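You operate a simulated robot arm through the tools that you are given. There is no shell and no other tool. Be economical: measure what you need, move in short steps, check, and stop when the job is done.

You are at the controls of a simulated robot arm. One attempt, no reset.

TASK
Check that the blind runs freely: down to teal, then up to yellow.
Fine: its red bar meets each band on the post; free the crank lock first, set it again at the end.

The check looks at the end state, three seconds after you hand in, the way a careful person would. Anything else that was tipped, shoved, dropped, spilled or broken makes it a failure.

THE ROBOT
A 7-joint arm with a two-finger parallel gripper, fixed in place. Base frame: the origin is at the foot of the arm, x ahead of it, y to its left, z up. Lengths are in mm, angles in degrees, forces in N, time in s.
With the tool pointing down near the work surface it reaches from about 300 to 760 mm from the base axis. Its first joint turns from -166.0 to 166.0 degrees. Payload 3.91 kg.
The tool frame sits at the grasp point between the pads (the TCP): z along the fingers, y along the line on which they close. The tips reach 30 mm beyond it. Largest opening 110 mm; finger width 20, thickness 10; the body of the gripper, 48 by 112 mm, starts 55 mm behind the TCP.
Orientation is that of the tool frame in the base frame, as a unit quaternion [x, y, z, w]. With the fingers straight down and closing along the base's y, the tool's x points along the base's -x, its y along +y and its z along -z.

THE INTERFACE
- The arm moves only by the tool servo_tool. Its arguments are lists of equal length, an entry for each row: "delta_pos": the shift along the tool's x, y, z in units of 100 mm (1.0 is 100 mm), a list of three; "delta_rot": the turn, a rotation vector about the tool's x, y, z in units of 180 degrees (1.0 is 180 degrees), a list of three; "gripper": the finger opening in mm, from 0 to 110. In form: {"delta_pos": [[dx, dy, dz], ...], "delta_rot": [[wx, wy, wz], ...], "gripper": [gripper, ...]}. A call has 1 to 10 rows; each row is the pose to reach, as a shift and turn from the pose commanded when the call began, along the tool's axes at that moment. A call with a number of a shift or a turn outside -1 to 1 is refused whole. A row lasts 0.2 s, in which the tool goes at most 50 mm and 8.6 degrees; a call with a longer step from one row to the next is refused whole, and so is a gripper value outside its range. Where a pose cannot be reached the arm comes as near as it can. A force on the tool above 70 N (or 10 N above the force at the start of the call, whichever is more), or a blocked arm, ends the call early, and 0.2 s more pass. The fingers move at their own pace (about 153 mm/s each) and stop on an object; they squeeze with about 22 N. The grip force told is the motor's: it shows also when the fingers shut on nothing. Time passes only in rows, and 0.2 s behind the last, so rows that repeat a pose let the fingers close. The reply holds the time, the measured pose of the TCP, the force on the tool along the base axes, the opening and the grip force, in the units named above and with some noise.
- Cameras (640 x 400 px; columns grow to the right, rows downward): "scene" is fixed at [399.2, -651.3, 1759.7]; the picture's right is [1.00, 0.06, 0.00], its down [0.03, -0.47, -0.88] and it looks along [-0.06, 0.88, -0.47] (base axes); focal length 318 px, centre (320, 200). "wrist" rides on the gripper at [-36, 0, -57] in the tool frame; the picture's right is [0.00, -1.00, 0.00], its down [0.97, 0.00, -0.24] and it looks along [0.24, 0.00, 0.97] (tool axes); focal length 218 px, centre (320, 200). There is no depth. A picture from a camera that has moved, and an enlarged one, comes with that camera's place and axes in the base frame and with its lens.
- snapshot(camera): a new picture of that camera. No time passes.
- lift_body(by): slides the trunk up (or, below 0, down) by that many mm; the arm rides with it, the base frame stays. It gives what a move gives, with no picture.
- zoom(camera, box): a new picture of the part [left, top, right, bottom] of that camera's present view, enlarged. No time passes.
- sign_off(): hands the job in; it is judged then, once.

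Work in short steps. Places have to be worked out from the pictures, the camera data and where the tool is seen: move nearer, look again, correct. Check each grasp and each placing, and mend what went wrong. You have 120 turns and 68 pictures in all, those below and enlarged ones among them. Open the gripper and draw the arm clear of the work before you hand the job in, unless the task says otherwise; then end with one line.

The tools are called after "Call:" by a JSON object that holds its "name" and its "arguments". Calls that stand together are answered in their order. servo_tool: Moves the arm, as the interface text tells. Its arguments: {"type":"object","properties":{"delta_pos":{"type":"array"},"delta_rot":{"type":"array"},"gripper":{"type":"array"}},"required":["delta_pos","delta_rot","gripper"]} The other tools are called the same way: lift_body (by) slides the trunk up or down; snapshot (camera) takes a picture; zoom (camera, box) takes an enlarged picture of a part of a camera's view; sign_off () hands the job in.

At the start:

```text
time: 0.0
position: [210.4, 263.1, 1455.8]
orientation: [0.0, 1.0, 0.0, 0.0]
wrist_force: [0.7, -0.1, -0.3]
grip_width: 110.1
grasp_force: 0.0
trunk travel left (down, up): [-575.0, 35.0]
```

scene: 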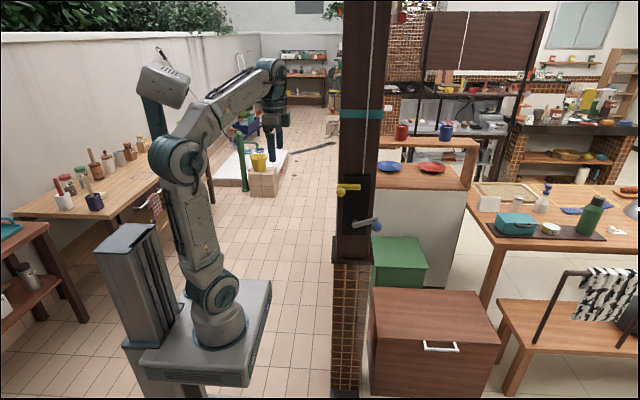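
wrist: 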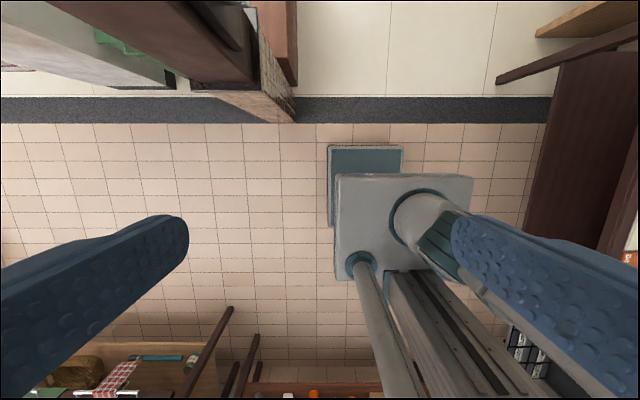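

The post near the picture's middle carries a teal band, a yellow lever and a crank. I'll enlarge it to learn the layout.

Call:
{"name": "zoom", "arguments": {"camera": "scene", "box": [300, 160, 420, 260]}}

Call:
{"name": "zoom", "arguments": {"camera": "scene", "box": [300, 0, 560, 162]}}

```text
4.00 times, centred on (360, 210) of scene
camera zoom: at [399.2, -651.3, 1759.7], right [1.0, 0.06, 0.0], down [0.03, -0.47, -0.88], along [-0.06, 0.88, -0.47], focal length 1273 px, centre (160, 160)
```

zoom: 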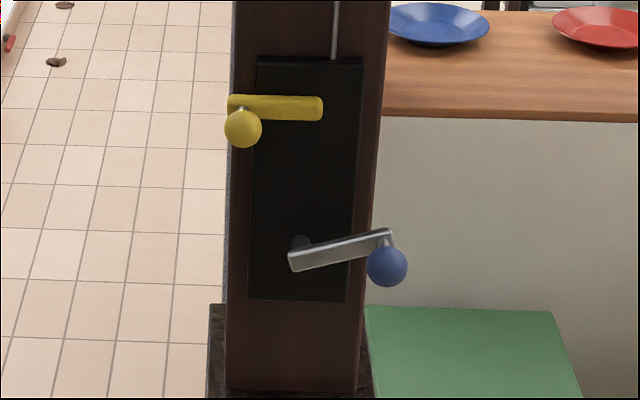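

```text
2.46 times, centred on (430, 81) of scene
camera zoom: at [399.2, -651.3, 1759.7], right [1.0, 0.06, 0.0], down [0.03, -0.47, -0.88], along [-0.06, 0.88, -0.47], focal length 783 px, centre (49, 493)
```

zoom: 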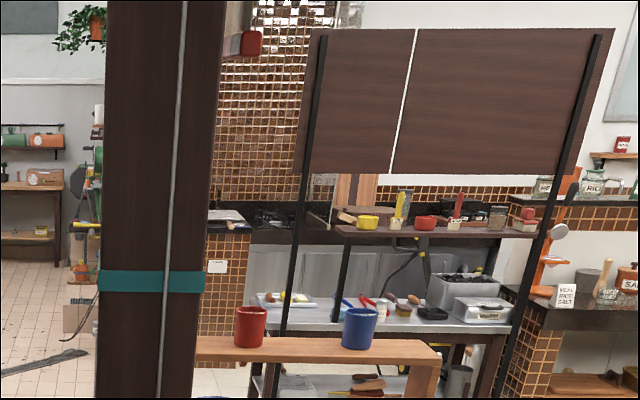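

The post's front face is about y≈430 and faces −y, so the tool must point along +y. The yellow lever is around (434, 430, 1238) and the crank hub around (465, 430, 1085). I'll back away and start turning the tool towards +y, with the camera on the upper side.

Call:
{"name": "servo_tool", "arguments": {"delta_pos": [[0, -0.12, 0], [0, -0.25, 0], [0, -0.38, 0], [0, -0.5, 0], [0, -0.62, 0], [0, -0.75, 0], [0, -0.88, 0], [0, -1, 0]], "delta_rot": [[-0.024, -0.024, -0.024], [-0.048, -0.048, -0.048], [-0.072, -0.072, -0.072], [-0.096, -0.096, -0.096], [-0.12, -0.12, -0.12], [-0.144, -0.144, -0.144], [-0.168, -0.168, -0.168], [-0.19245, -0.19245, -0.19245]], "gripper": [110, 110, 110, 110, 110, 110, 110, 110]}}

```text
time: 1.8
position: [208.7, 162.7, 1456.8]
orientation: [-0.289, 0.865, 0.29, 0.29]
wrist_force: [-0.3, -0.3, 0.1]
grip_width: 110.1
grasp_force: 0.0
trunk travel left (down, up): [-575.0, 35.0]
```

The first half went cleanly; now the second half of the turn in place.

Call:
{"name": "servo_tool", "arguments": {"delta_pos": [[0, 0, 0], [0, 0, 0], [0, 0, 0], [0, 0, 0], [0, 0, 0], [0, 0, 0], [0, 0, 0], [0, 0, 0]], "delta_rot": [[-0.024, -0.024, -0.024], [-0.048, -0.048, -0.048], [-0.072, -0.072, -0.072], [-0.096, -0.096, -0.096], [-0.12, -0.12, -0.12], [-0.144, -0.144, -0.144], [-0.168, -0.168, -0.168], [-0.19245, -0.19245, -0.19245]], "gripper": [110, 110, 110, 110, 110, 110, 110, 110]}}

Call:
{"name": "snapshot", "arguments": {"camera": "wrist"}}

Call:
{"name": "snapshot", "arguments": {"camera": "scene"}}

```text
time: 3.6
position: [210.1, 163.0, 1457.0]
orientation: [-0.499, 0.5, 0.5, 0.501]
wrist_force: [0.3, 0.4, -0.5]
grip_width: 109.8
grasp_force: 0.0
trunk travel left (down, up): [-575.0, 35.0]
```

```text
63 pictures are left
camera wrist: at [209.9, 106.3, 1492.1], right [1.0, 0.0, 0.0], down [0.0, -0.24, -0.97], along [0.0, 0.97, -0.24], focal length 218 px, centre (320, 200)
```

wrist: 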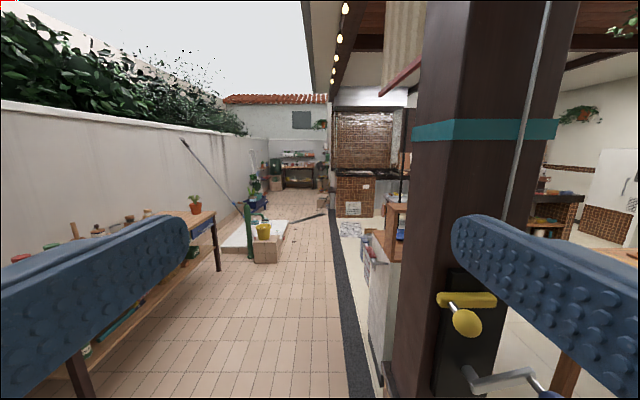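

```text
62 pictures are left
```

scene: 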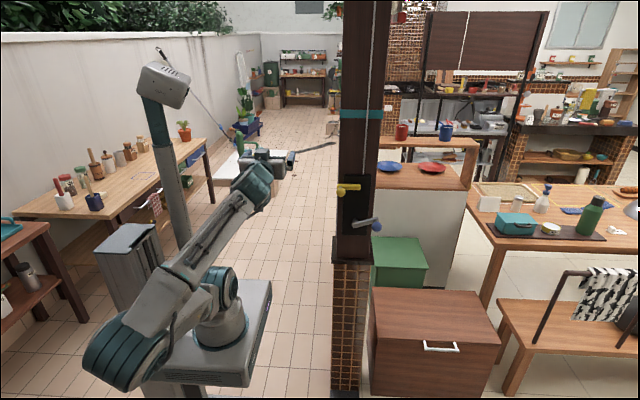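

The view is useful: the blind hangs behind the post with its red bottom bar well above the teal band. I'll enlarge the blind and the mechanism.

Call:
{"name": "zoom", "arguments": {"camera": "wrist", "box": [340, 0, 640, 190]}}

Call:
{"name": "zoom", "arguments": {"camera": "wrist", "box": [400, 250, 600, 400]}}

```text
2.11 times, centred on (490, 95) of wrist
camera zoom: at [209.9, 106.3, 1492.1], right [1.0, 0.0, 0.0], down [0.0, -0.24, -0.97], along [0.0, 0.97, -0.24], focal length 460 px, centre (-38, 421)
```

zoom: 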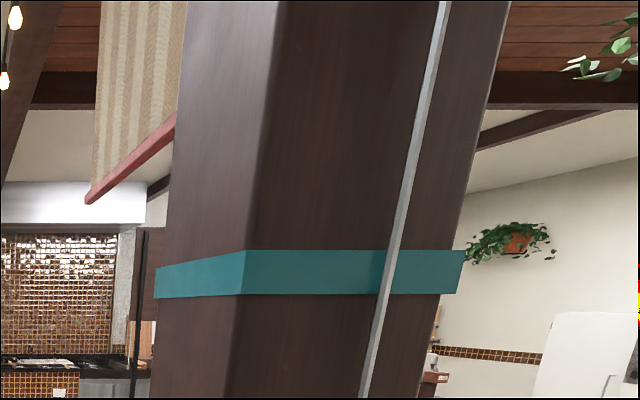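

```text
2.67 times, centred on (500, 325) of wrist
camera zoom: at [209.9, 106.3, 1492.1], right [1.0, 0.0, 0.0], down [0.0, -0.24, -0.97], along [0.0, 0.97, -0.24], focal length 582 px, centre (-160, -133)
```

zoom: 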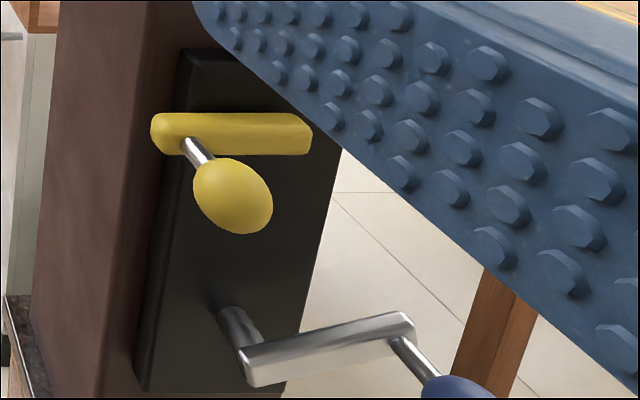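

The lever pivots near (463, 390, 1263) with its knob at about (404, 350, 1261). The crank hub is near (463, 400, 1110) with its knob around (540, 345, 1125). The teal band is z≈1501–1527 and the bar is at about z≈1647. I'll tilt the camera up to find the yellow band.

Call:
{"name": "servo_tool", "arguments": {"delta_pos": [[0, 0, 0], [0, 0, 0], [0, 0, 0], [0, 0, 0], [0, 0, 0]], "delta_rot": [[0, -0.04, 0], [0, -0.08, 0], [0, -0.12, 0], [0, -0.16, 0], [0, -0.2, 0]], "gripper": [110, 110, 110, 110, 110]}}

Call:
{"name": "snapshot", "arguments": {"camera": "wrist"}}

```text
time: 4.8
position: [227.4, 164.3, 1478.8]
orientation: [-0.321, 0.321, 0.631, 0.629]
wrist_force: [-0.1, 0.2, 0.2]
grip_width: 110.0
grasp_force: 0.1
out of reach, approached as far as the arm can: row 4, 5
trunk travel left (down, up): [-575.0, 35.0]
```

```text
59 pictures are left
camera wrist: at [226.5, 97.4, 1473.7], right [1.0, 0.0, 0.0], down [0.0, 0.38, -0.93], along [0.0, 0.93, 0.38], focal length 218 px, centre (320, 200)
```

wrist: 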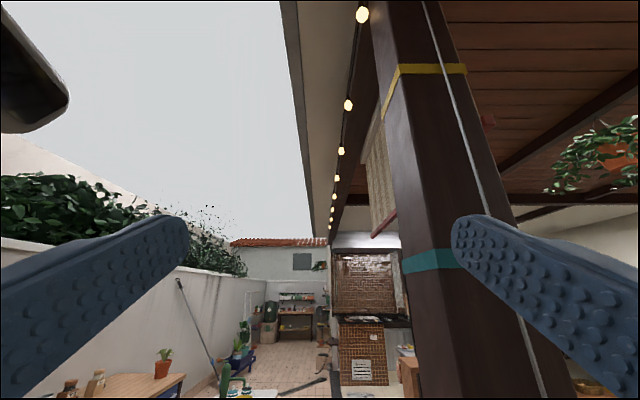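

Yellow band is around z≈1895. I'll enlarge for precise measuring of the bands and bar.

Call:
{"name": "zoom", "arguments": {"camera": "wrist", "box": [340, 40, 500, 140]}}

Call:
{"name": "zoom", "arguments": {"camera": "wrist", "box": [340, 180, 500, 280]}}

```text
4.00 times, centred on (420, 90) of wrist
camera zoom: at [226.5, 97.4, 1473.7], right [1.0, 0.0, 0.0], down [0.0, 0.38, -0.93], along [0.0, 0.93, 0.38], focal length 873 px, centre (-80, 640)
```

zoom: 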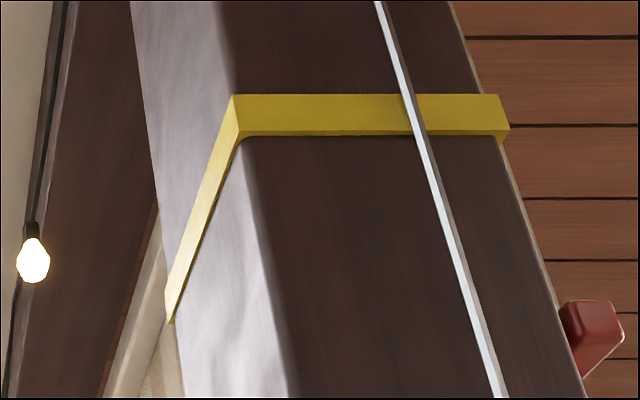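

```text
4.00 times, centred on (420, 230) of wrist
camera zoom: at [226.5, 97.4, 1473.7], right [1.0, 0.0, 0.0], down [0.0, 0.38, -0.93], along [0.0, 0.93, 0.38], focal length 873 px, centre (-80, 80)
```

zoom: 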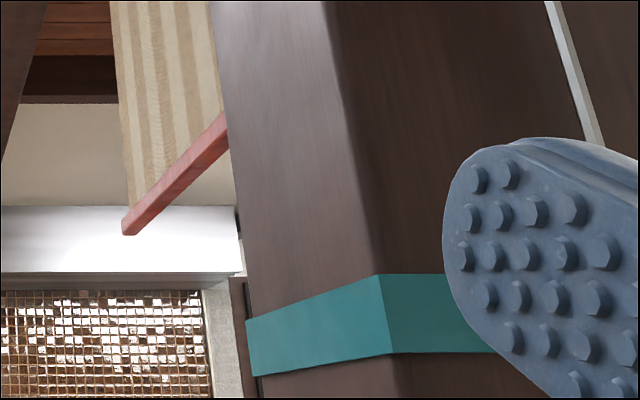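

There is also a red item on the post's right side, near (568, 452, 1792). I'll look at it more closely before deciding which bar is meant.

Call:
{"name": "zoom", "arguments": {"camera": "scene", "box": [330, 0, 450, 75]}}

Call:
{"name": "zoom", "arguments": {"camera": "wrist", "box": [440, 90, 540, 150]}}

```text
5.33 times, centred on (390, 38) of scene
camera zoom: at [399.2, -651.3, 1759.7], right [1.0, 0.06, 0.0], down [0.03, -0.47, -0.88], along [-0.06, 0.88, -0.47], focal length 1697 px, centre (-53, 1067)
```

zoom: 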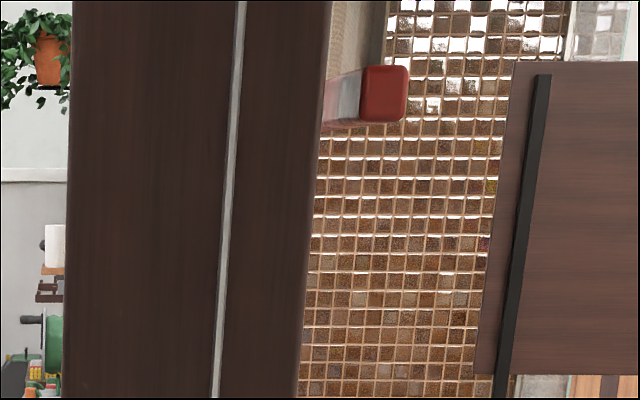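

```text
6.40 times, centred on (490, 120) of wrist
camera zoom: at [226.5, 97.4, 1473.7], right [1.0, 0.0, 0.0], down [0.0, 0.38, -0.93], along [0.0, 0.93, 0.38], focal length 1397 px, centre (-768, 712)
```

zoom: 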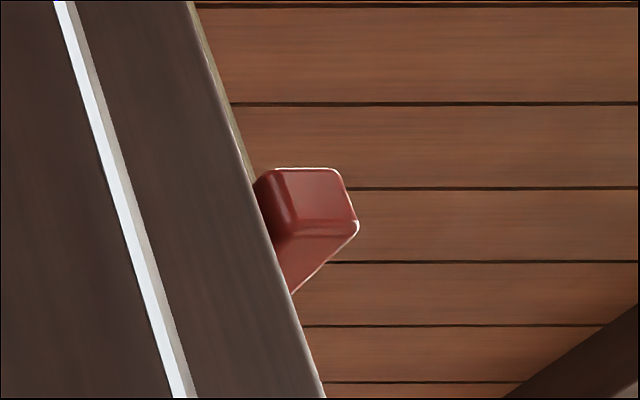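

The red item is the near end of the same bar. It runs along y at x≈570, with its near end at y≈450 and z≈1793. Targets are teal z≈1513 and yellow z≈1885. Now I level the tool again.

Call:
{"name": "servo_tool", "arguments": {"delta_pos": [[0, 0, 0], [0, 0, 0], [0, 0, 0], [0, 0, 0], [0, 0, 0]], "delta_rot": [[0, 0.04, 0], [0, 0.08, 0], [0, 0.12, 0], [0, 0.16, 0], [0, 0.2, 0]], "gripper": [110, 110, 110, 110, 80]}}

```text
time: 6.0
position: [225.8, 162.5, 1480.1]
orientation: [-0.5, 0.5, 0.5, 0.5]
wrist_force: [0.4, 0.6, 0.2]
grip_width: 80.1
grasp_force: 0.0
trunk travel left (down, up): [-575.0, 35.0]
```

Level again at (226, 162, 1480). I'll lower the trunk by 210 mm to reach the lever's height with the arm in this posture.

Call:
{"name": "lift_body", "arguments": {"by": -210}}

Call:
{"name": "servo_tool", "arguments": {"delta_pos": [[0, -0.18, 0], [0, -0.36, 0], [0, -0.54, 0], [0, -0.72, 0], [0, -0.9, 0]], "delta_rot": [[0, 0, 0], [0, 0, 0], [0, 0, 0], [0, 0, 0], [0, 0, 0]], "gripper": [70, 70, 70, 70, 70]}}

Call:
{"name": "snapshot", "arguments": {"camera": "wrist"}}

```text
time: 8.2
position: [227.6, 161.8, 1268.7]
orientation: [-0.5, 0.5, 0.499, 0.5]
wrist_force: [0.3, -0.9, -0.1]
grip_width: 80.0
grasp_force: 0.1
trunk travel left (down, up): [-365.0, 245.0]
```

```text
time: 9.4
position: [318.5, 163.2, 1267.3]
orientation: [-0.5, 0.5, 0.5, 0.501]
wrist_force: [-0.2, -0.3, 0.1]
grip_width: 69.8
grasp_force: 0.0
trunk travel left (down, up): [-365.0, 245.0]
```

```text
54 pictures are left
camera wrist: at [318.0, 106.5, 1302.7], right [1.0, 0.0, 0.0], down [0.0, -0.24, -0.97], along [0.0, 0.97, -0.24], focal length 218 px, centre (320, 200)
```

wrist: 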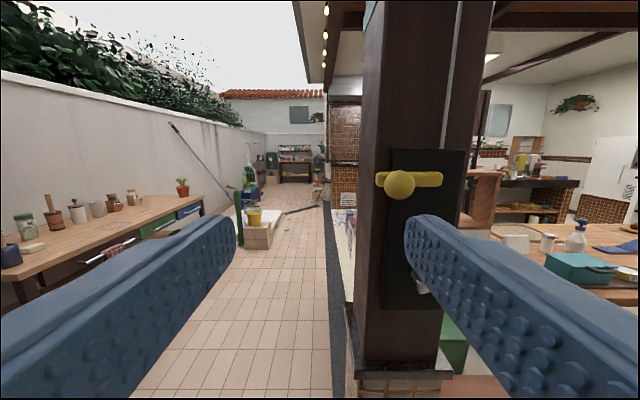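

The knob reads as about (407, 350, 1260), in agreement. I'll line up with it at y≈253.

Call:
{"name": "servo_tool", "arguments": {"delta_pos": [[0.02, -0.22, 0], [0.04, -0.44, 0.1], [0.07, -0.66, 0.3], [0.07, -0.88, 0.6], [0.07, -0.88, 0.9]], "delta_rot": [[0, 0, 0], [0, 0, 0], [0, 0, 0], [0, 0, 0], [0, 0, 0]], "gripper": [70, 70, 70, 70, 70]}}

Call:
{"name": "snapshot", "arguments": {"camera": "wrist"}}

```text
time: 10.7
position: [403.9, 254.6, 1261.0]
orientation: [-0.5, 0.5, 0.5, 0.5]
wrist_force: [-0.5, 0.3, -0.2]
grip_width: 70.4
grasp_force: 0.0
trunk travel left (down, up): [-365.0, 245.0]
```

```text
53 pictures are left
camera wrist: at [402.1, 198.0, 1297.3], right [1.0, 0.0, 0.0], down [0.0, -0.24, -0.97], along [0.0, 0.97, -0.24], focal length 218 px, centre (320, 200)
```

wrist: 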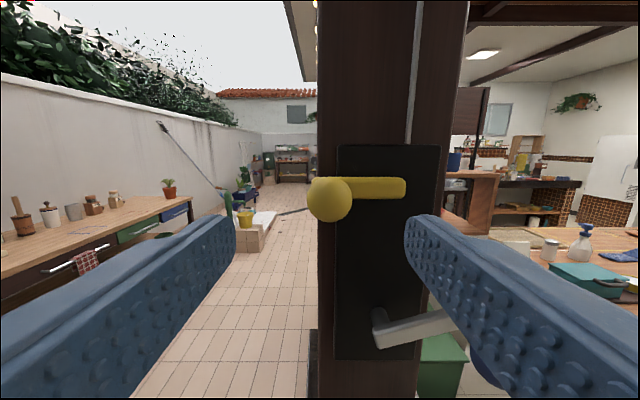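

Knob is at about (408, 350, 1260), well between the fingers. I advance to y≈338 and close.

Call:
{"name": "servo_tool", "arguments": {"delta_pos": [[0, -0.04, 0.25], [0, -0.04, 0.5], [0.01, -0.04, 0.75], [0.01, -0.04, 0.85], [0.01, -0.04, 0.85], [0.01, -0.04, 0.85], [0.01, -0.04, 0.85]], "delta_rot": [[0, 0, 0], [0, 0, 0], [0, 0, 0], [0, 0, 0], [0, 0, 0], [0, 0, 0], [0, 0, 0]], "gripper": [70, 70, 70, 70, 10, 10, 10]}}

Call:
{"name": "snapshot", "arguments": {"camera": "wrist"}}

```text
time: 12.2
position: [409.4, 338.3, 1259.7]
orientation: [-0.499, 0.5, 0.501, 0.5]
wrist_force: [10.6, 7.9, 5.2]
grip_width: 33.4
grasp_force: 44.6
trunk travel left (down, up): [-365.0, 245.0]
```

```text
52 pictures are left
camera wrist: at [408.8, 281.7, 1295.4], right [1.0, 0.0, 0.0], down [0.0, -0.24, -0.97], along [0.0, 0.97, -0.24], focal length 218 px, centre (320, 200)
```

wrist: 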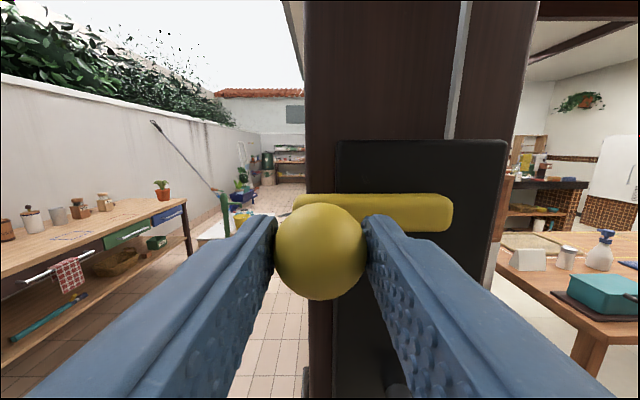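

The knob is held (33 mm). I try a small turn: down 10 mm along the arc about (466, 1260), watching the force.

Call:
{"name": "servo_tool", "arguments": {"delta_pos": [[0.05, -0.002, 0], [0.1, -0.01, 0], [0.1, -0.01, 0]], "delta_rot": [[0, 0, 0], [0, 0, 0], [0, 0, 0]], "gripper": [10, 10, 10]}}

```text
time: 13.1
position: [409.4, 337.5, 1252.9]
orientation: [-0.498, 0.499, 0.5, 0.503]
wrist_force: [6.6, 5.6, 35.7]
grip_width: 33.9
grasp_force: 44.5
trunk travel left (down, up): [-365.0, 245.0]
```

Moving down meets 36 N, so that looks like the stop. I go back and try upward instead.

Call:
{"name": "servo_tool", "arguments": {"delta_pos": [[-0.05, 0.01, 0], [-0.1, 0.01, 0], [-0.15, 0.01, 0], [-0.2, 0.0, 0], [-0.2, 0.0, 0]], "delta_rot": [[0, 0, 0], [0, 0, 0], [0, 0, 0], [0, 0, 0], [0, 0, 0]], "gripper": [10, 10, 10, 10, 10]}}

Call:
{"name": "snapshot", "arguments": {"camera": "wrist"}}

```text
time: 14.2
position: [412.1, 336.8, 1270.2]
orientation: [-0.499, 0.501, 0.499, 0.5]
wrist_force: [0.0, -7.8, -11.9]
grip_width: 33.2
grasp_force: 45.1
trunk travel left (down, up): [-365.0, 245.0]
```

```text
51 pictures are left
camera wrist: at [410.6, 280.3, 1306.0], right [1.0, 0.0, 0.0], down [0.0, -0.24, -0.97], along [0.0, 0.97, -0.24], focal length 218 px, centre (320, 200)
```

wrist: 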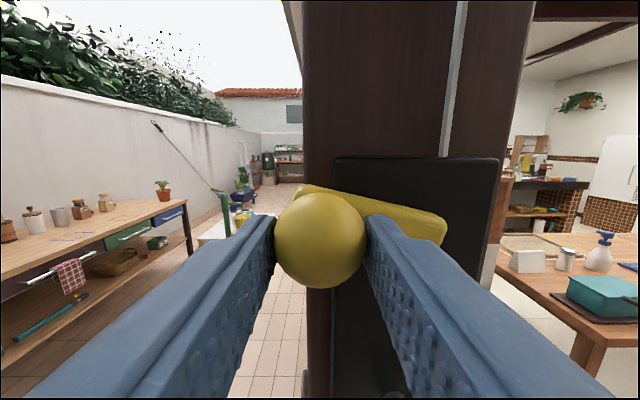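

The lever turns upward (clockwise), so that is the freeing direction. I continue on the arc to about 60°.

Call:
{"name": "servo_tool", "arguments": {"delta_pos": [[-0.095, -0.025, 0], [-0.185, -0.067, 0], [-0.266, -0.124, 0], [-0.337, -0.195, 0], [-0.394, -0.276, 0], [-0.394, -0.276, 0]], "delta_rot": [[0, 0, 0], [0, 0, 0], [0, 0, 0], [0, 0, 0], [0, 0, 0], [0, 0, 0]], "gripper": [10, 10, 10, 10, 10, 10]}}

Call:
{"name": "snapshot", "arguments": {"camera": "wrist"}}

```text
time: 15.7
position: [427.5, 337.6, 1307.8]
orientation: [0.508, -0.499, -0.498, -0.495]
wrist_force: [-39.6, -14.3, -29.7]
grip_width: 33.2
grasp_force: 45.1
trunk travel left (down, up): [-365.0, 245.0]
```

```text
50 pictures are left
camera wrist: at [427.5, 281.2, 1344.6], right [1.0, 0.01, 0.01], down [0.01, -0.25, -0.97], along [-0.01, 0.97, -0.25], focal length 218 px, centre (320, 200)
```

wrist: 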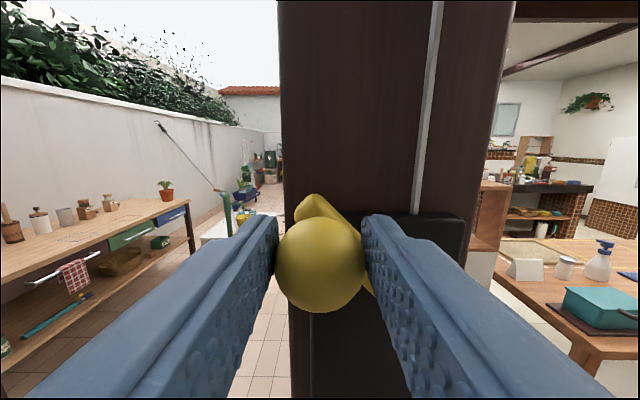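

At about 50° the lever meets a firm, purely tangential stop of about 50 N, which looks like its free end position. I relax the load, open and back off, then look.

Call:
{"name": "servo_tool", "arguments": {"delta_pos": [[0.01, 0.09, 0], [0.01, 0.09, 0], [0.01, 0.09, 0], [0.01, 0.09, 0], [0.01, 0.09, -0.3], [0.01, 0.09, -0.6], [0.01, 0.09, -0.9]], "delta_rot": [[0, 0, 0], [0, 0, 0], [0, 0, 0], [0, 0, 0], [0, 0, 0], [0, 0, 0], [0, 0, 0]], "gripper": [10, 70, 70, 70, 70, 70, 70]}}

Call:
{"name": "snapshot", "arguments": {"camera": "wrist"}}

```text
time: 17.2
position: [428.6, 244.6, 1307.7]
orientation: [-0.5, 0.5, 0.5, 0.5]
wrist_force: [-0.8, 0.8, -0.7]
grip_width: 70.1
grasp_force: 0.1
trunk travel left (down, up): [-365.0, 245.0]
```

```text
49 pictures are left
camera wrist: at [427.4, 188.0, 1343.5], right [1.0, 0.0, 0.0], down [0.0, -0.24, -0.97], along [0.0, 0.97, -0.24], focal length 218 px, centre (320, 200)
```

wrist: 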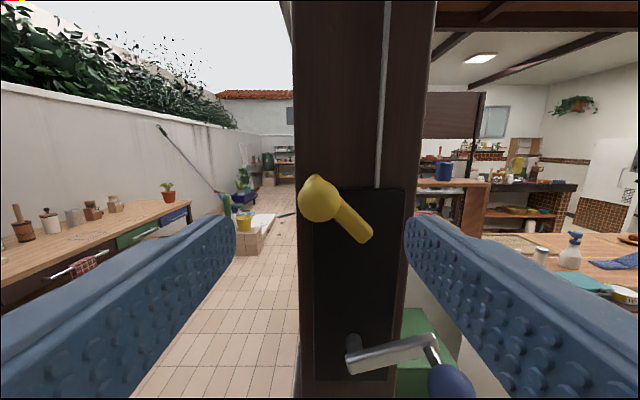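

The lever stays at its free position. Now the crank: I lower the trunk by 165 mm and shift towards the blue knob, still standing off.

Call:
{"name": "lift_body", "arguments": {"by": -165}}

Call:
{"name": "servo_tool", "arguments": {"delta_pos": [[0, -0.25, 0], [0, -0.5, 0], [0, -0.75, 0], [0, -1, 0]], "delta_rot": [[0, 0, 0], [0, 0, 0], [0, 0, 0], [0, 0, 0]], "gripper": [70, 70, 70, 70]}}

Call:
{"name": "snapshot", "arguments": {"camera": "wrist"}}

```text
time: 19.1
position: [428.4, 245.5, 1144.0]
orientation: [-0.5, 0.5, 0.5, 0.5]
wrist_force: [1.0, 1.0, -0.1]
grip_width: 70.1
grasp_force: 0.0
trunk travel left (down, up): [-200.0, 410.0]
```

```text
time: 20.1
position: [529.7, 248.0, 1143.0]
orientation: [-0.5, 0.5, 0.5, 0.5]
wrist_force: [-1.0, 0.0, 0.5]
grip_width: 70.0
grasp_force: 0.1
trunk travel left (down, up): [-200.0, 410.0]
```

```text
48 pictures are left
camera wrist: at [528.6, 190.7, 1178.1], right [1.0, 0.0, 0.0], down [0.0, -0.24, -0.97], along [0.0, 0.97, -0.24], focal length 218 px, centre (320, 200)
```

wrist: 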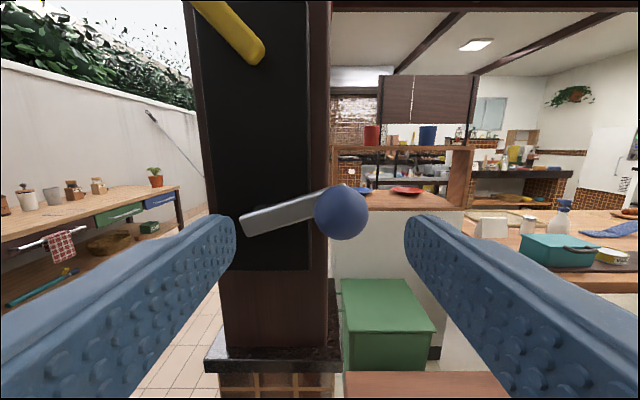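

The blue knob is at about (542, 337, 1131), with the hub near (467, 1112) and a radius of about 78. I go in and grip it.

Call:
{"name": "servo_tool", "arguments": {"delta_pos": [[0.06, -0.06, 0.1], [0.12, -0.12, 0.3], [0.12, -0.12, 0.55], [0.12, -0.12, 0.77], [0.12, -0.12, 0.77], [0.12, -0.12, 0.77], [0.12, -0.12, 0.77]], "delta_rot": [[0, 0, 0], [0, 0, 0], [0, 0, 0], [0, 0, 0], [0, 0, 0], [0, 0, 0], [0, 0, 0]], "gripper": [70, 70, 70, 70, 10, 10, 10]}}

Call:
{"name": "snapshot", "arguments": {"camera": "wrist"}}

```text
time: 21.7
position: [543.3, 325.5, 1130.9]
orientation: [-0.497, 0.502, 0.5, 0.501]
wrist_force: [26.7, 11.3, 11.8]
grip_width: 37.5
grasp_force: 45.5
trunk travel left (down, up): [-200.0, 410.0]
```

```text
47 pictures are left
camera wrist: at [542.8, 268.0, 1165.8], right [1.0, -0.01, 0.0], down [0.0, -0.24, -0.97], along [0.01, 0.97, -0.24], focal length 218 px, centre (320, 200)
```

wrist: 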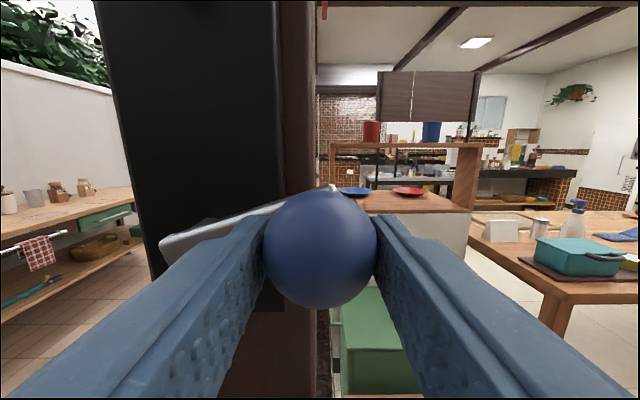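

Gripped (37.5 mm). I try turning counter-clockwise (knob up) by 30° in 10° rows, watching the forces and the bar.

Call:
{"name": "servo_tool", "arguments": {"delta_pos": [[-0.128, 0.045, 0], [-0.248, 0.111, 0], [-0.354, 0.197, 0], [-0.354, 0.197, 0]], "delta_rot": [[0, 0, 0], [0, 0, 0], [0, 0, 0], [0, 0, 0]], "gripper": [10, 10, 10, 10]}}

Call:
{"name": "snapshot", "arguments": {"camera": "scene"}}

```text
time: 22.7
position: [521.3, 323.9, 1167.0]
orientation: [-0.5, 0.499, 0.501, 0.499]
wrist_force: [18.4, -1.6, 9.9]
grip_width: 37.1
grasp_force: 45.2
trunk travel left (down, up): [-200.0, 410.0]
```

```text
46 pictures are left
```

scene: 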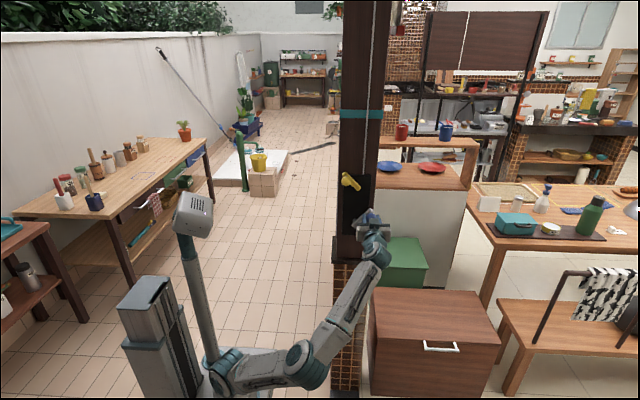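

The crank turns freely and the bar seems to have risen. I'll measure by how much.

Call:
{"name": "zoom", "arguments": {"camera": "scene", "box": [330, 0, 450, 75]}}

```text
5.33 times, centred on (390, 38) of scene
camera zoom: at [399.2, -651.3, 1759.7], right [1.0, 0.06, 0.0], down [0.03, -0.47, -0.88], along [-0.06, 0.88, -0.47], focal length 1697 px, centre (-53, 1067)
```

zoom: 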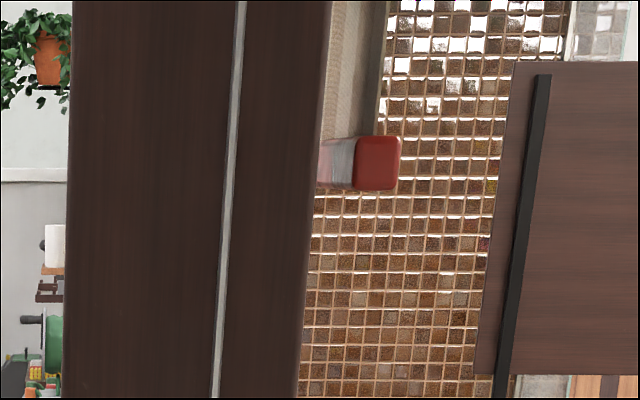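

30° counter-clockwise lowered the bar by about 34 mm (≈1.13 mm/deg). Teal therefore needs about 248° from the start, a crank angle of around 262°. I continue counter-clockwise to about 120°, using a slightly larger radius.

Call:
{"name": "servo_tool", "arguments": {"delta_pos": [[-0.111, 0.081, 0], [-0.181, 0.202, 0], [-0.229, 0.333, 0], [-0.253, 0.47, 0], [-0.253, 0.61, 0], [-0.229, 0.747, 0], [-0.181, 0.878, 0], [-0.149, 0.94, 0], [-0.149, 0.94, 0]], "delta_rot": [[0, 0, 0], [0, 0, 0], [0, 0, 0], [0, 0, 0], [0, 0, 0], [0, 0, 0], [0, 0, 0], [0, 0, 0], [0, 0, 0]], "gripper": [10, 10, 10, 10, 10, 10, 10, 10, 10]}}

Call:
{"name": "snapshot", "arguments": {"camera": "wrist"}}

```text
time: 24.7
position: [428.8, 323.4, 1180.8]
orientation: [-0.5, 0.501, 0.5, 0.5]
wrist_force: [9.2, 4.1, -0.2]
grip_width: 37.4
grasp_force: 45.1
trunk travel left (down, up): [-200.0, 410.0]
```

```text
44 pictures are left
camera wrist: at [427.7, 266.7, 1216.5], right [1.0, 0.0, 0.0], down [0.0, -0.24, -0.97], along [0.0, 0.97, -0.24], focal length 218 px, centre (320, 200)
```

wrist: 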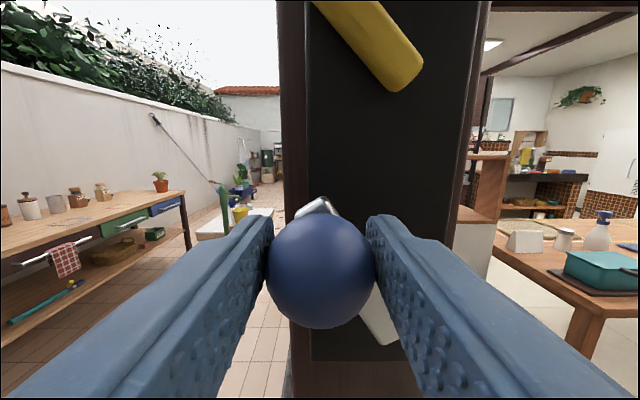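

Very little load. I continue to about 200°.

Call:
{"name": "servo_tool", "arguments": {"delta_pos": [[0.08, 0.114, 0], [0.179, 0.213, 0], [0.293, 0.293, 0], [0.419, 0.352, 0], [0.554, 0.388, 0], [0.693, 0.4, 0], [0.832, 0.388, 0], [0.967, 0.352, 0], [0.967, 0.352, 0]], "delta_rot": [[0, 0, 0], [0, 0, 0], [0, 0, 0], [0, 0, 0], [0, 0, 0], [0, 0, 0], [0, 0, 0], [0, 0, 0], [0, 0, 0]], "gripper": [10, 10, 10, 10, 10, 10, 10, 10, 10]}}

Call:
{"name": "zoom", "arguments": {"camera": "scene", "box": [320, 50, 440, 125]}}

```text
time: 26.7
position: [391.1, 320.9, 1084.8]
orientation: [-0.5, 0.5, 0.5, 0.5]
wrist_force: [-0.5, -0.3, 0.2]
grip_width: 9.9
grasp_force: 0.0
trunk travel left (down, up): [-200.0, 410.0]
```

```text
5.33 times, centred on (380, 88) of scene
camera zoom: at [399.2, -651.3, 1759.7], right [1.0, 0.06, 0.0], down [0.03, -0.47, -0.88], along [-0.06, 0.88, -0.47], focal length 1697 px, centre (0, 800)
```

zoom: 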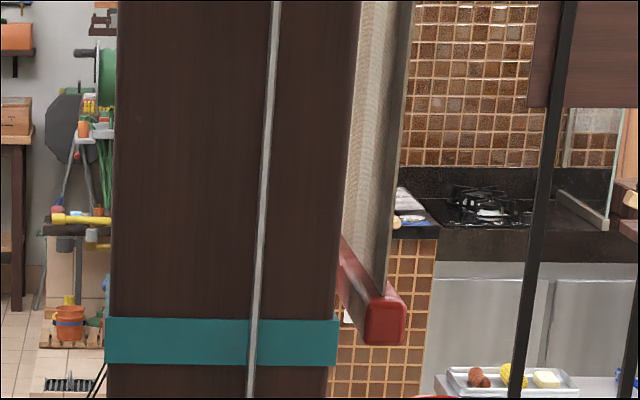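

The fingers slipped off the knob, but the bar is now only about 5 mm above the teal band's centre. I need to see where the crank is and whether it is still moving.

Call:
{"name": "snapshot", "arguments": {"camera": "wrist"}}

Call:
{"name": "zoom", "arguments": {"camera": "scene", "box": [320, 160, 440, 260]}}

```text
42 pictures are left
camera wrist: at [390.5, 265.3, 1120.4], right [1.0, 0.0, 0.0], down [0.0, -0.24, -0.97], along [0.0, 0.97, -0.24], focal length 218 px, centre (320, 200)
```

wrist: 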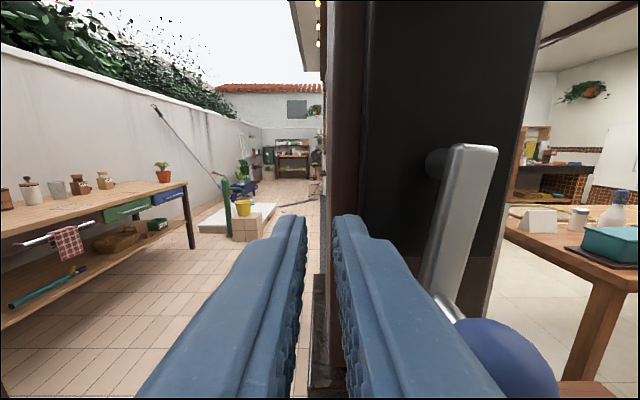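

```text
4.00 times, centred on (380, 210) of scene
camera zoom: at [399.2, -651.3, 1759.7], right [1.0, 0.06, 0.0], down [0.03, -0.47, -0.88], along [-0.06, 0.88, -0.47], focal length 1273 px, centre (80, 160)
```

zoom: 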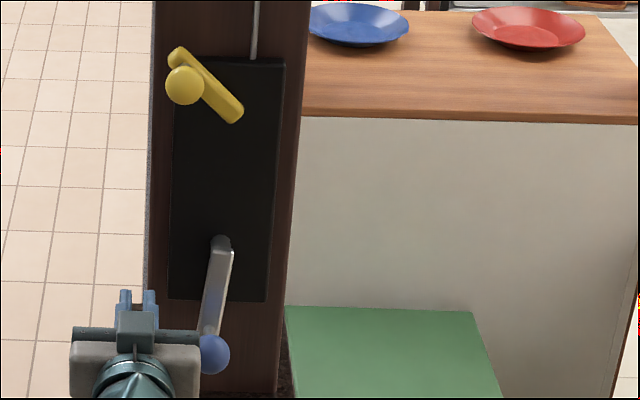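

The crank coasted to about 265° with the knob at the bottom, near (463, 1030). A circle fit of the three knob positions gives hub (470, 1107.5) and R = 77.8. I back off and line up with the knob again.

Call:
{"name": "servo_tool", "arguments": {"delta_pos": [[0, 0, -0.3], [0, 0, -0.6], [0, 0, -0.85], [0.2, -0.3, -0.85], [0.4, -0.55, -0.85], [0.52, -0.73, -0.85]], "delta_rot": [[0, 0, 0], [0, 0, 0], [0, 0, 0], [0, 0, 0], [0, 0, 0], [0, 0, 0]], "gripper": [10, 10, 70, 70, 70, 70]}}

Call:
{"name": "snapshot", "arguments": {"camera": "wrist"}}

Call:
{"name": "zoom", "arguments": {"camera": "scene", "box": [320, 50, 440, 125]}}

```text
time: 28.1
position: [463.6, 235.8, 1033.3]
orientation: [-0.499, 0.5, 0.5, 0.5]
wrist_force: [0.1, 0.0, -0.2]
grip_width: 70.1
grasp_force: 0.0
trunk travel left (down, up): [-200.0, 410.0]
```

```text
40 pictures are left
camera wrist: at [463.2, 179.0, 1068.5], right [1.0, 0.0, 0.0], down [0.0, -0.24, -0.97], along [0.0, 0.97, -0.24], focal length 218 px, centre (320, 200)
```

wrist: 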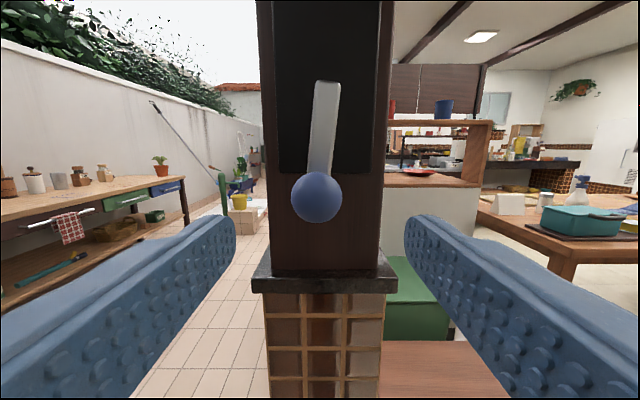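

```text
5.33 times, centred on (380, 88) of scene
camera zoom: at [399.2, -651.3, 1759.7], right [1.0, 0.06, 0.0], down [0.03, -0.47, -0.88], along [-0.06, 0.88, -0.47], focal length 1697 px, centre (0, 800)
```

zoom: 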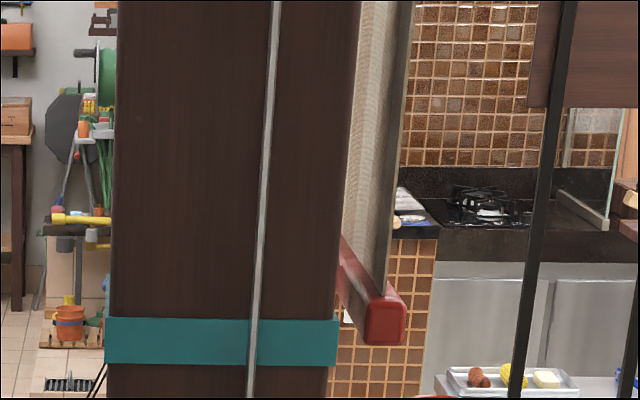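

The blind is steady. The knob is at (461, 337, 1032), about 263° on the fitted circle. I go in and grip, a little deeper this time.

Call:
{"name": "servo_tool", "arguments": {"delta_pos": [[0.01, 0.025, 0.25], [0.01, 0.025, 0.5], [0.01, 0.025, 0.75], [0.01, 0.025, 0.92], [0.01, 0.025, 0.92], [0.01, 0.025, 0.92], [0.01, 0.025, 0.92]], "delta_rot": [[0, 0, 0], [0, 0, 0], [0, 0, 0], [0, 0, 0], [0, 0, 0], [0, 0, 0], [0, 0, 0]], "gripper": [70, 70, 70, 70, 10, 10, 10]}}

Call:
{"name": "snapshot", "arguments": {"camera": "wrist"}}

```text
time: 29.7
position: [460.7, 328.5, 1030.5]
orientation: [-0.5, 0.501, 0.5, 0.499]
wrist_force: [4.3, 6.8, 1.7]
grip_width: 37.2
grasp_force: 45.2
trunk travel left (down, up): [-200.0, 410.0]
```

```text
38 pictures are left
camera wrist: at [460.5, 272.5, 1067.2], right [1.0, 0.0, 0.0], down [0.0, -0.24, -0.97], along [0.0, 0.97, -0.24], focal length 218 px, centre (320, 200)
```

wrist: 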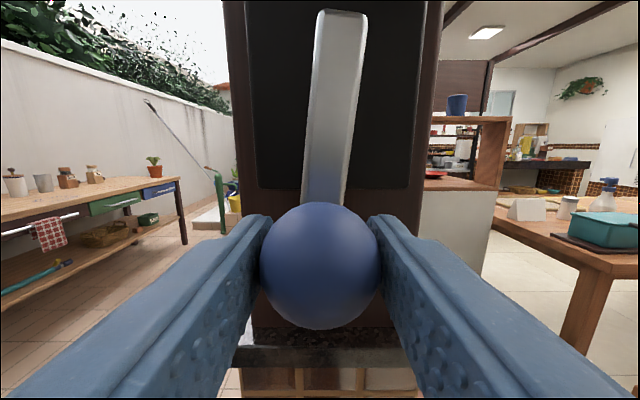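

Well centred. A nudge of about 4.5° counter-clockwise (6 mm in +x) should put the bar on teal.

Call:
{"name": "servo_tool", "arguments": {"delta_pos": [[0.003, -0.03, 0], [0.006, -0.06, 0], [0.006, -0.06, 0]], "delta_rot": [[0, 0, 0], [0, 0, 0], [0, 0, 0]], "gripper": [10, 10, 10]}}

Call:
{"name": "zoom", "arguments": {"camera": "scene", "box": [320, 50, 440, 125]}}

```text
time: 30.5
position: [466.0, 328.2, 1030.6]
orientation: [0.502, -0.5, -0.499, -0.5]
wrist_force: [-10.4, -3.6, -2.3]
grip_width: 37.5
grasp_force: 45.4
trunk travel left (down, up): [-200.0, 410.0]
```

```text
5.33 times, centred on (380, 88) of scene
camera zoom: at [399.2, -651.3, 1759.7], right [1.0, 0.06, 0.0], down [0.03, -0.47, -0.88], along [-0.06, 0.88, -0.47], focal length 1697 px, centre (0, 800)
```

zoom: 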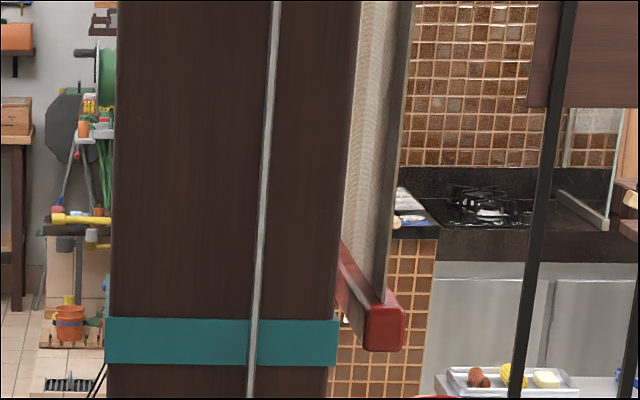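

The bar now sits on teal (1519 against the band centre's 1518 in the same view). Next is clockwise: about 371 mm up, roughly 343° of crank. First leg goes to about 197° along the fitted circle.

Call:
{"name": "servo_tool", "arguments": {"delta_pos": [[-0.019, 0.141, 0], [-0.061, 0.27, 0], [-0.125, 0.39, 0], [-0.208, 0.497, 0], [-0.309, 0.587, 0], [-0.424, 0.659, 0], [-0.55, 0.71, 0], [-0.55, 0.71, 0]], "delta_rot": [[0, 0, 0], [0, 0, 0], [0, 0, 0], [0, 0, 0], [0, 0, 0], [0, 0, 0], [0, 0, 0], [0, 0, 0]], "gripper": [10, 10, 10, 10, 10, 10, 10, 10]}}

Call:
{"name": "snapshot", "arguments": {"camera": "wrist"}}

```text
time: 32.3
position: [400.4, 330.7, 1084.0]
orientation: [-0.5, 0.501, 0.501, 0.499]
wrist_force: [11.1, -7.5, -10.4]
grip_width: 37.1
grasp_force: 44.8
trunk travel left (down, up): [-200.0, 410.0]
```

```text
36 pictures are left
camera wrist: at [399.0, 273.4, 1120.0], right [1.0, 0.0, 0.0], down [0.0, -0.24, -0.97], along [0.0, 0.97, -0.24], focal length 218 px, centre (320, 200)
```

wrist: 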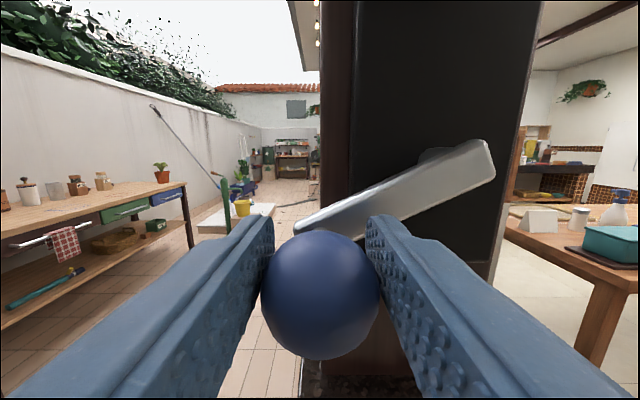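

The bar is being lifted, but the knob is slipping down out of an x-closing grip (13 mm low). I'll regrip with the fingers closing along the motion and roll the tool with the crank. First I open, back off and begin the roll of −90°.

Call:
{"name": "servo_tool", "arguments": {"delta_pos": [[0, 0, 0], [0, 0, 0], [0, 0, -0.3], [0, 0, -0.6], [0, 0, -0.9], [0, 0, -0.9], [0, 0, -0.9], [0, 0, -0.9], [0, 0, -0.9], [0, 0, -0.9]], "delta_rot": [[0, 0, 0], [0, 0, 0], [0, 0, 0], [0, 0, 0], [0, 0, 0], [0, 0, -0.045], [0, 0, -0.09], [0, 0, -0.135], [0, 0, -0.18], [0, 0, -0.225]], "gripper": [80, 80, 80, 80, 80, 80, 80, 80, 80, 80]}}

Call:
{"name": "servo_tool", "arguments": {"delta_pos": [[0, 0, 0], [0, 0, 0], [0, 0, 0], [0, 0, 0], [0, 0, 0], [0, 0, 0], [0, 0, 0]], "delta_rot": [[0, 0, -0.045], [0, 0, -0.09], [0, 0, -0.135], [0, 0, -0.18], [0, 0, -0.225], [0, 0, -0.265], [0, 0, -0.275]], "gripper": [80, 80, 80, 80, 80, 80, 80]}}

Call:
{"name": "snapshot", "arguments": {"camera": "wrist"}}

```text
time: 34.5
position: [395.1, 238.9, 1085.8]
orientation: [-0.642, 0.296, 0.295, 0.643]
wrist_force: [0.6, 0.2, -0.9]
grip_width: 79.8
grasp_force: 0.1
trunk travel left (down, up): [-200.0, 410.0]
```

```text
time: 36.1
position: [396.4, 239.9, 1088.1]
orientation: [0.707, 0.001, 0.0, -0.707]
wrist_force: [1.2, -0.1, 0.0]
grip_width: 80.1
grasp_force: 0.1
trunk travel left (down, up): [-200.0, 410.0]
```

```text
35 pictures are left
camera wrist: at [360.0, 182.4, 1086.6], right [0.0, 0.0, 1.0], down [0.97, -0.24, 0.0], along [0.24, 0.97, 0.0], focal length 218 px, centre (320, 200)
```

wrist: 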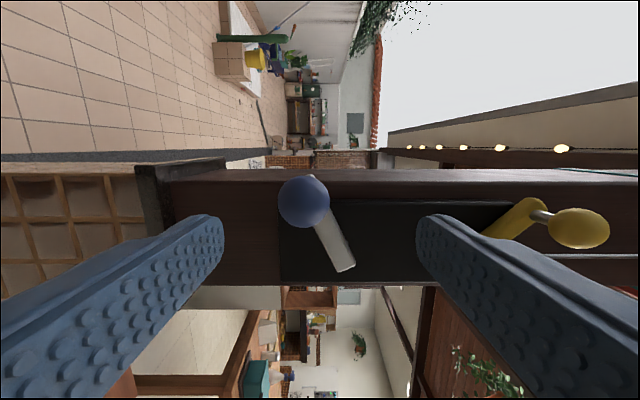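

The roll is done and the knob sits at (398, 337, 1075), θ≈204°. I go in and grip with the fingers above and below it.

Call:
{"name": "servo_tool", "arguments": {"delta_pos": [[0.02, 0.07, 0.2], [0.025, 0.13, 0.45], [0.025, 0.13, 0.7], [0.025, 0.13, 0.88], [0.025, 0.13, 0.88], [0.025, 0.13, 0.88], [0.025, 0.13, 0.88]], "delta_rot": [[0, 0, 0], [0, 0, 0], [0, 0, 0], [0, 0, 0], [0, 0, 0], [0, 0, 0], [0, 0, 0]], "gripper": [80, 80, 80, 80, 10, 10, 10]}}

Call:
{"name": "snapshot", "arguments": {"camera": "wrist"}}

```text
time: 37.7
position: [401.2, 327.6, 1073.9]
orientation: [0.707, 0.001, 0.0, -0.707]
wrist_force: [3.0, 6.6, 1.9]
grip_width: 36.9
grasp_force: 44.7
trunk travel left (down, up): [-200.0, 410.0]
```

```text
34 pictures are left
camera wrist: at [364.3, 270.8, 1073.6], right [0.0, 0.0, 1.0], down [0.97, -0.24, 0.0], along [0.24, 0.97, 0.0], focal length 218 px, centre (320, 200)
```

wrist: 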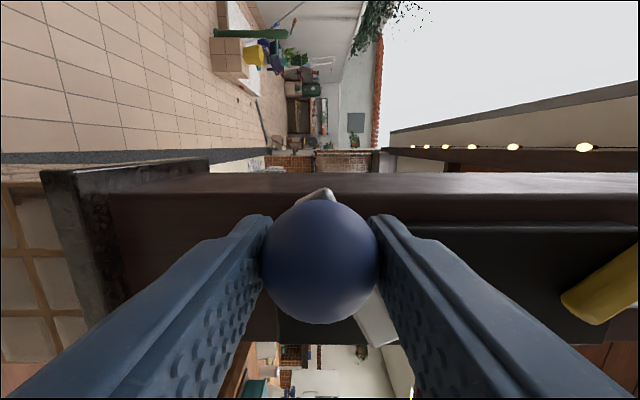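

Well centred, with θ≈206°. I turn clockwise to 136°, rolling the tool along after 180°.

Call:
{"name": "servo_tool", "arguments": {"delta_pos": [[-0.048, -0.126, 0], [-0.074, -0.258, 0], [-0.076, -0.392, 0], [-0.055, -0.524, 0], [-0.011, -0.651, 0], [0.054, -0.769, 0], [0.138, -0.873, 0], [0.138, -0.873, 0]], "delta_rot": [[0, 0, 0], [0, 0, 0], [0, 0, 0.0444], [0, 0, 0.0889], [0, 0, 0.1333], [0, 0, 0.1778], [0, 0, 0.2222], [0, 0, 0.2222]], "gripper": [10, 10, 10, 10, 10, 10, 10, 10]}}

Call:
{"name": "snapshot", "arguments": {"camera": "wrist"}}

```text
time: 39.5
position: [409.5, 329.0, 1162.1]
orientation: [0.665, -0.241, -0.243, -0.664]
wrist_force: [-13.8, 8.0, -3.3]
grip_width: 37.5
grasp_force: 44.9
trunk travel left (down, up): [-200.0, 410.0]
```

```text
33 pictures are left
camera wrist: at [381.2, 271.6, 1185.0], right [0.64, 0.0, 0.77], down [0.74, -0.24, -0.62], along [0.18, 0.97, -0.15], focal length 218 px, centre (320, 200)
```

wrist: 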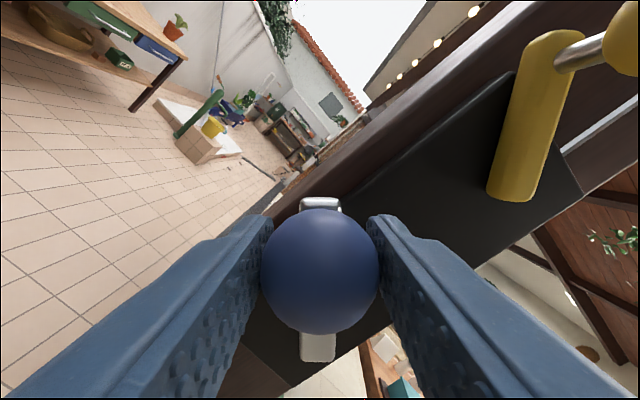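

Excellent alignment. I continue clockwise from 136° to 56°, rolling along.

Call:
{"name": "servo_tool", "arguments": {"delta_pos": [[0.021, -0.132, 0], [0.065, -0.259, 0], [0.13, -0.377, 0], [0.215, -0.482, 0], [0.316, -0.569, 0], [0.431, -0.638, 0], [0.556, -0.686, 0], [0.688, -0.712, 0], [0.688, -0.712, 0]], "delta_rot": [[0, 0, 0.047], [0, 0, 0.094], [0, 0, 0.141], [0, 0, 0.188], [0, 0, 0.235], [0, 0, 0.282], [0, 0, 0.329], [0, 0, 0.376], [0, 0, 0.42]], "gripper": [10, 10, 10, 10, 10, 10, 10, 10, 10]}}

Call:
{"name": "snapshot", "arguments": {"camera": "wrist"}}

Call:
{"name": "zoom", "arguments": {"camera": "scene", "box": [330, 0, 450, 75]}}

```text
time: 41.5
position: [513.3, 327.6, 1170.1]
orientation: [-0.375, 0.601, 0.597, 0.377]
wrist_force: [6.6, 4.9, 7.0]
grip_width: 36.9
grasp_force: 44.8
trunk travel left (down, up): [-200.0, 410.0]
```

```text
32 pictures are left
camera wrist: at [528.5, 270.8, 1201.4], right [0.9, 0.0, -0.43], down [-0.42, -0.24, -0.87], along [-0.1, 0.97, -0.22], focal length 218 px, centre (320, 200)
```

wrist: 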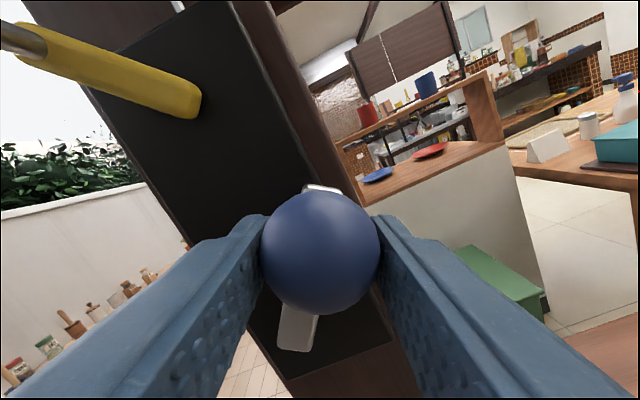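

```text
5.33 times, centred on (390, 38) of scene
camera zoom: at [399.2, -651.3, 1759.7], right [1.0, 0.06, 0.0], down [0.03, -0.47, -0.88], along [-0.06, 0.88, -0.47], focal length 1697 px, centre (-53, 1067)
```

zoom: 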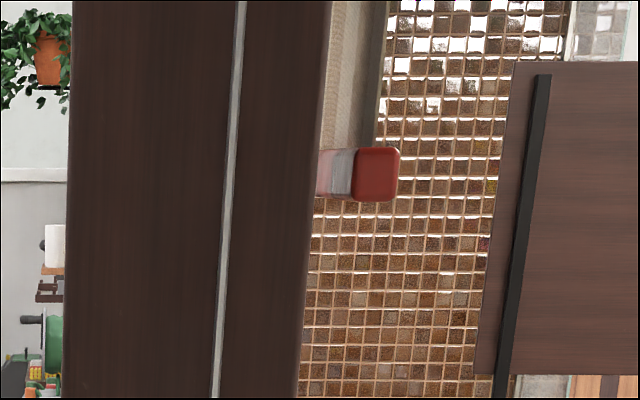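

The bar is at about 1753 and climbing, with θ≈55°. Yellow should come near θ≈−69°. I continue clockwise to −14°.

Call:
{"name": "servo_tool", "arguments": {"delta_pos": [[0.031, -0.13, 0], [0.084, -0.253, 0], [0.158, -0.365, 0], [0.251, -0.463, 0], [0.359, -0.543, 0], [0.479, -0.603, 0], [0.607, -0.641, 0], [0.607, -0.641, 0]], "delta_rot": [[0, 0, 0.047], [0, 0, 0.094], [0, 0, 0.141], [0, 0, 0.188], [0, 0, 0.235], [0, 0, 0.282], [0, 0, 0.329], [0, 0, 0.36]], "gripper": [10, 10, 10, 10, 10, 10, 10, 10]}}

Call:
{"name": "snapshot", "arguments": {"camera": "wrist"}}

```text
time: 43.3
position: [540.6, 327.4, 1089.1]
orientation: [0.001, 0.708, 0.706, -0.004]
wrist_force: [-13.3, -9.0, 2.1]
grip_width: 37.2
grasp_force: 45.1
trunk travel left (down, up): [-200.0, 410.0]
```

```text
30 pictures are left
camera wrist: at [577.0, 271.1, 1087.6], right [-0.01, 0.0, -1.0], down [-0.97, -0.24, 0.01], along [-0.24, 0.97, 0.0], focal length 218 px, centre (320, 200)
```

wrist: 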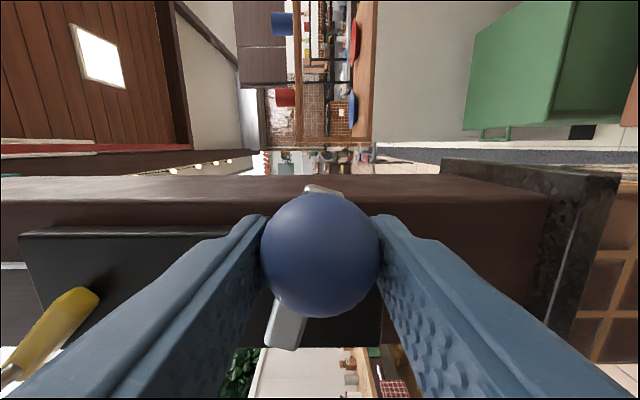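

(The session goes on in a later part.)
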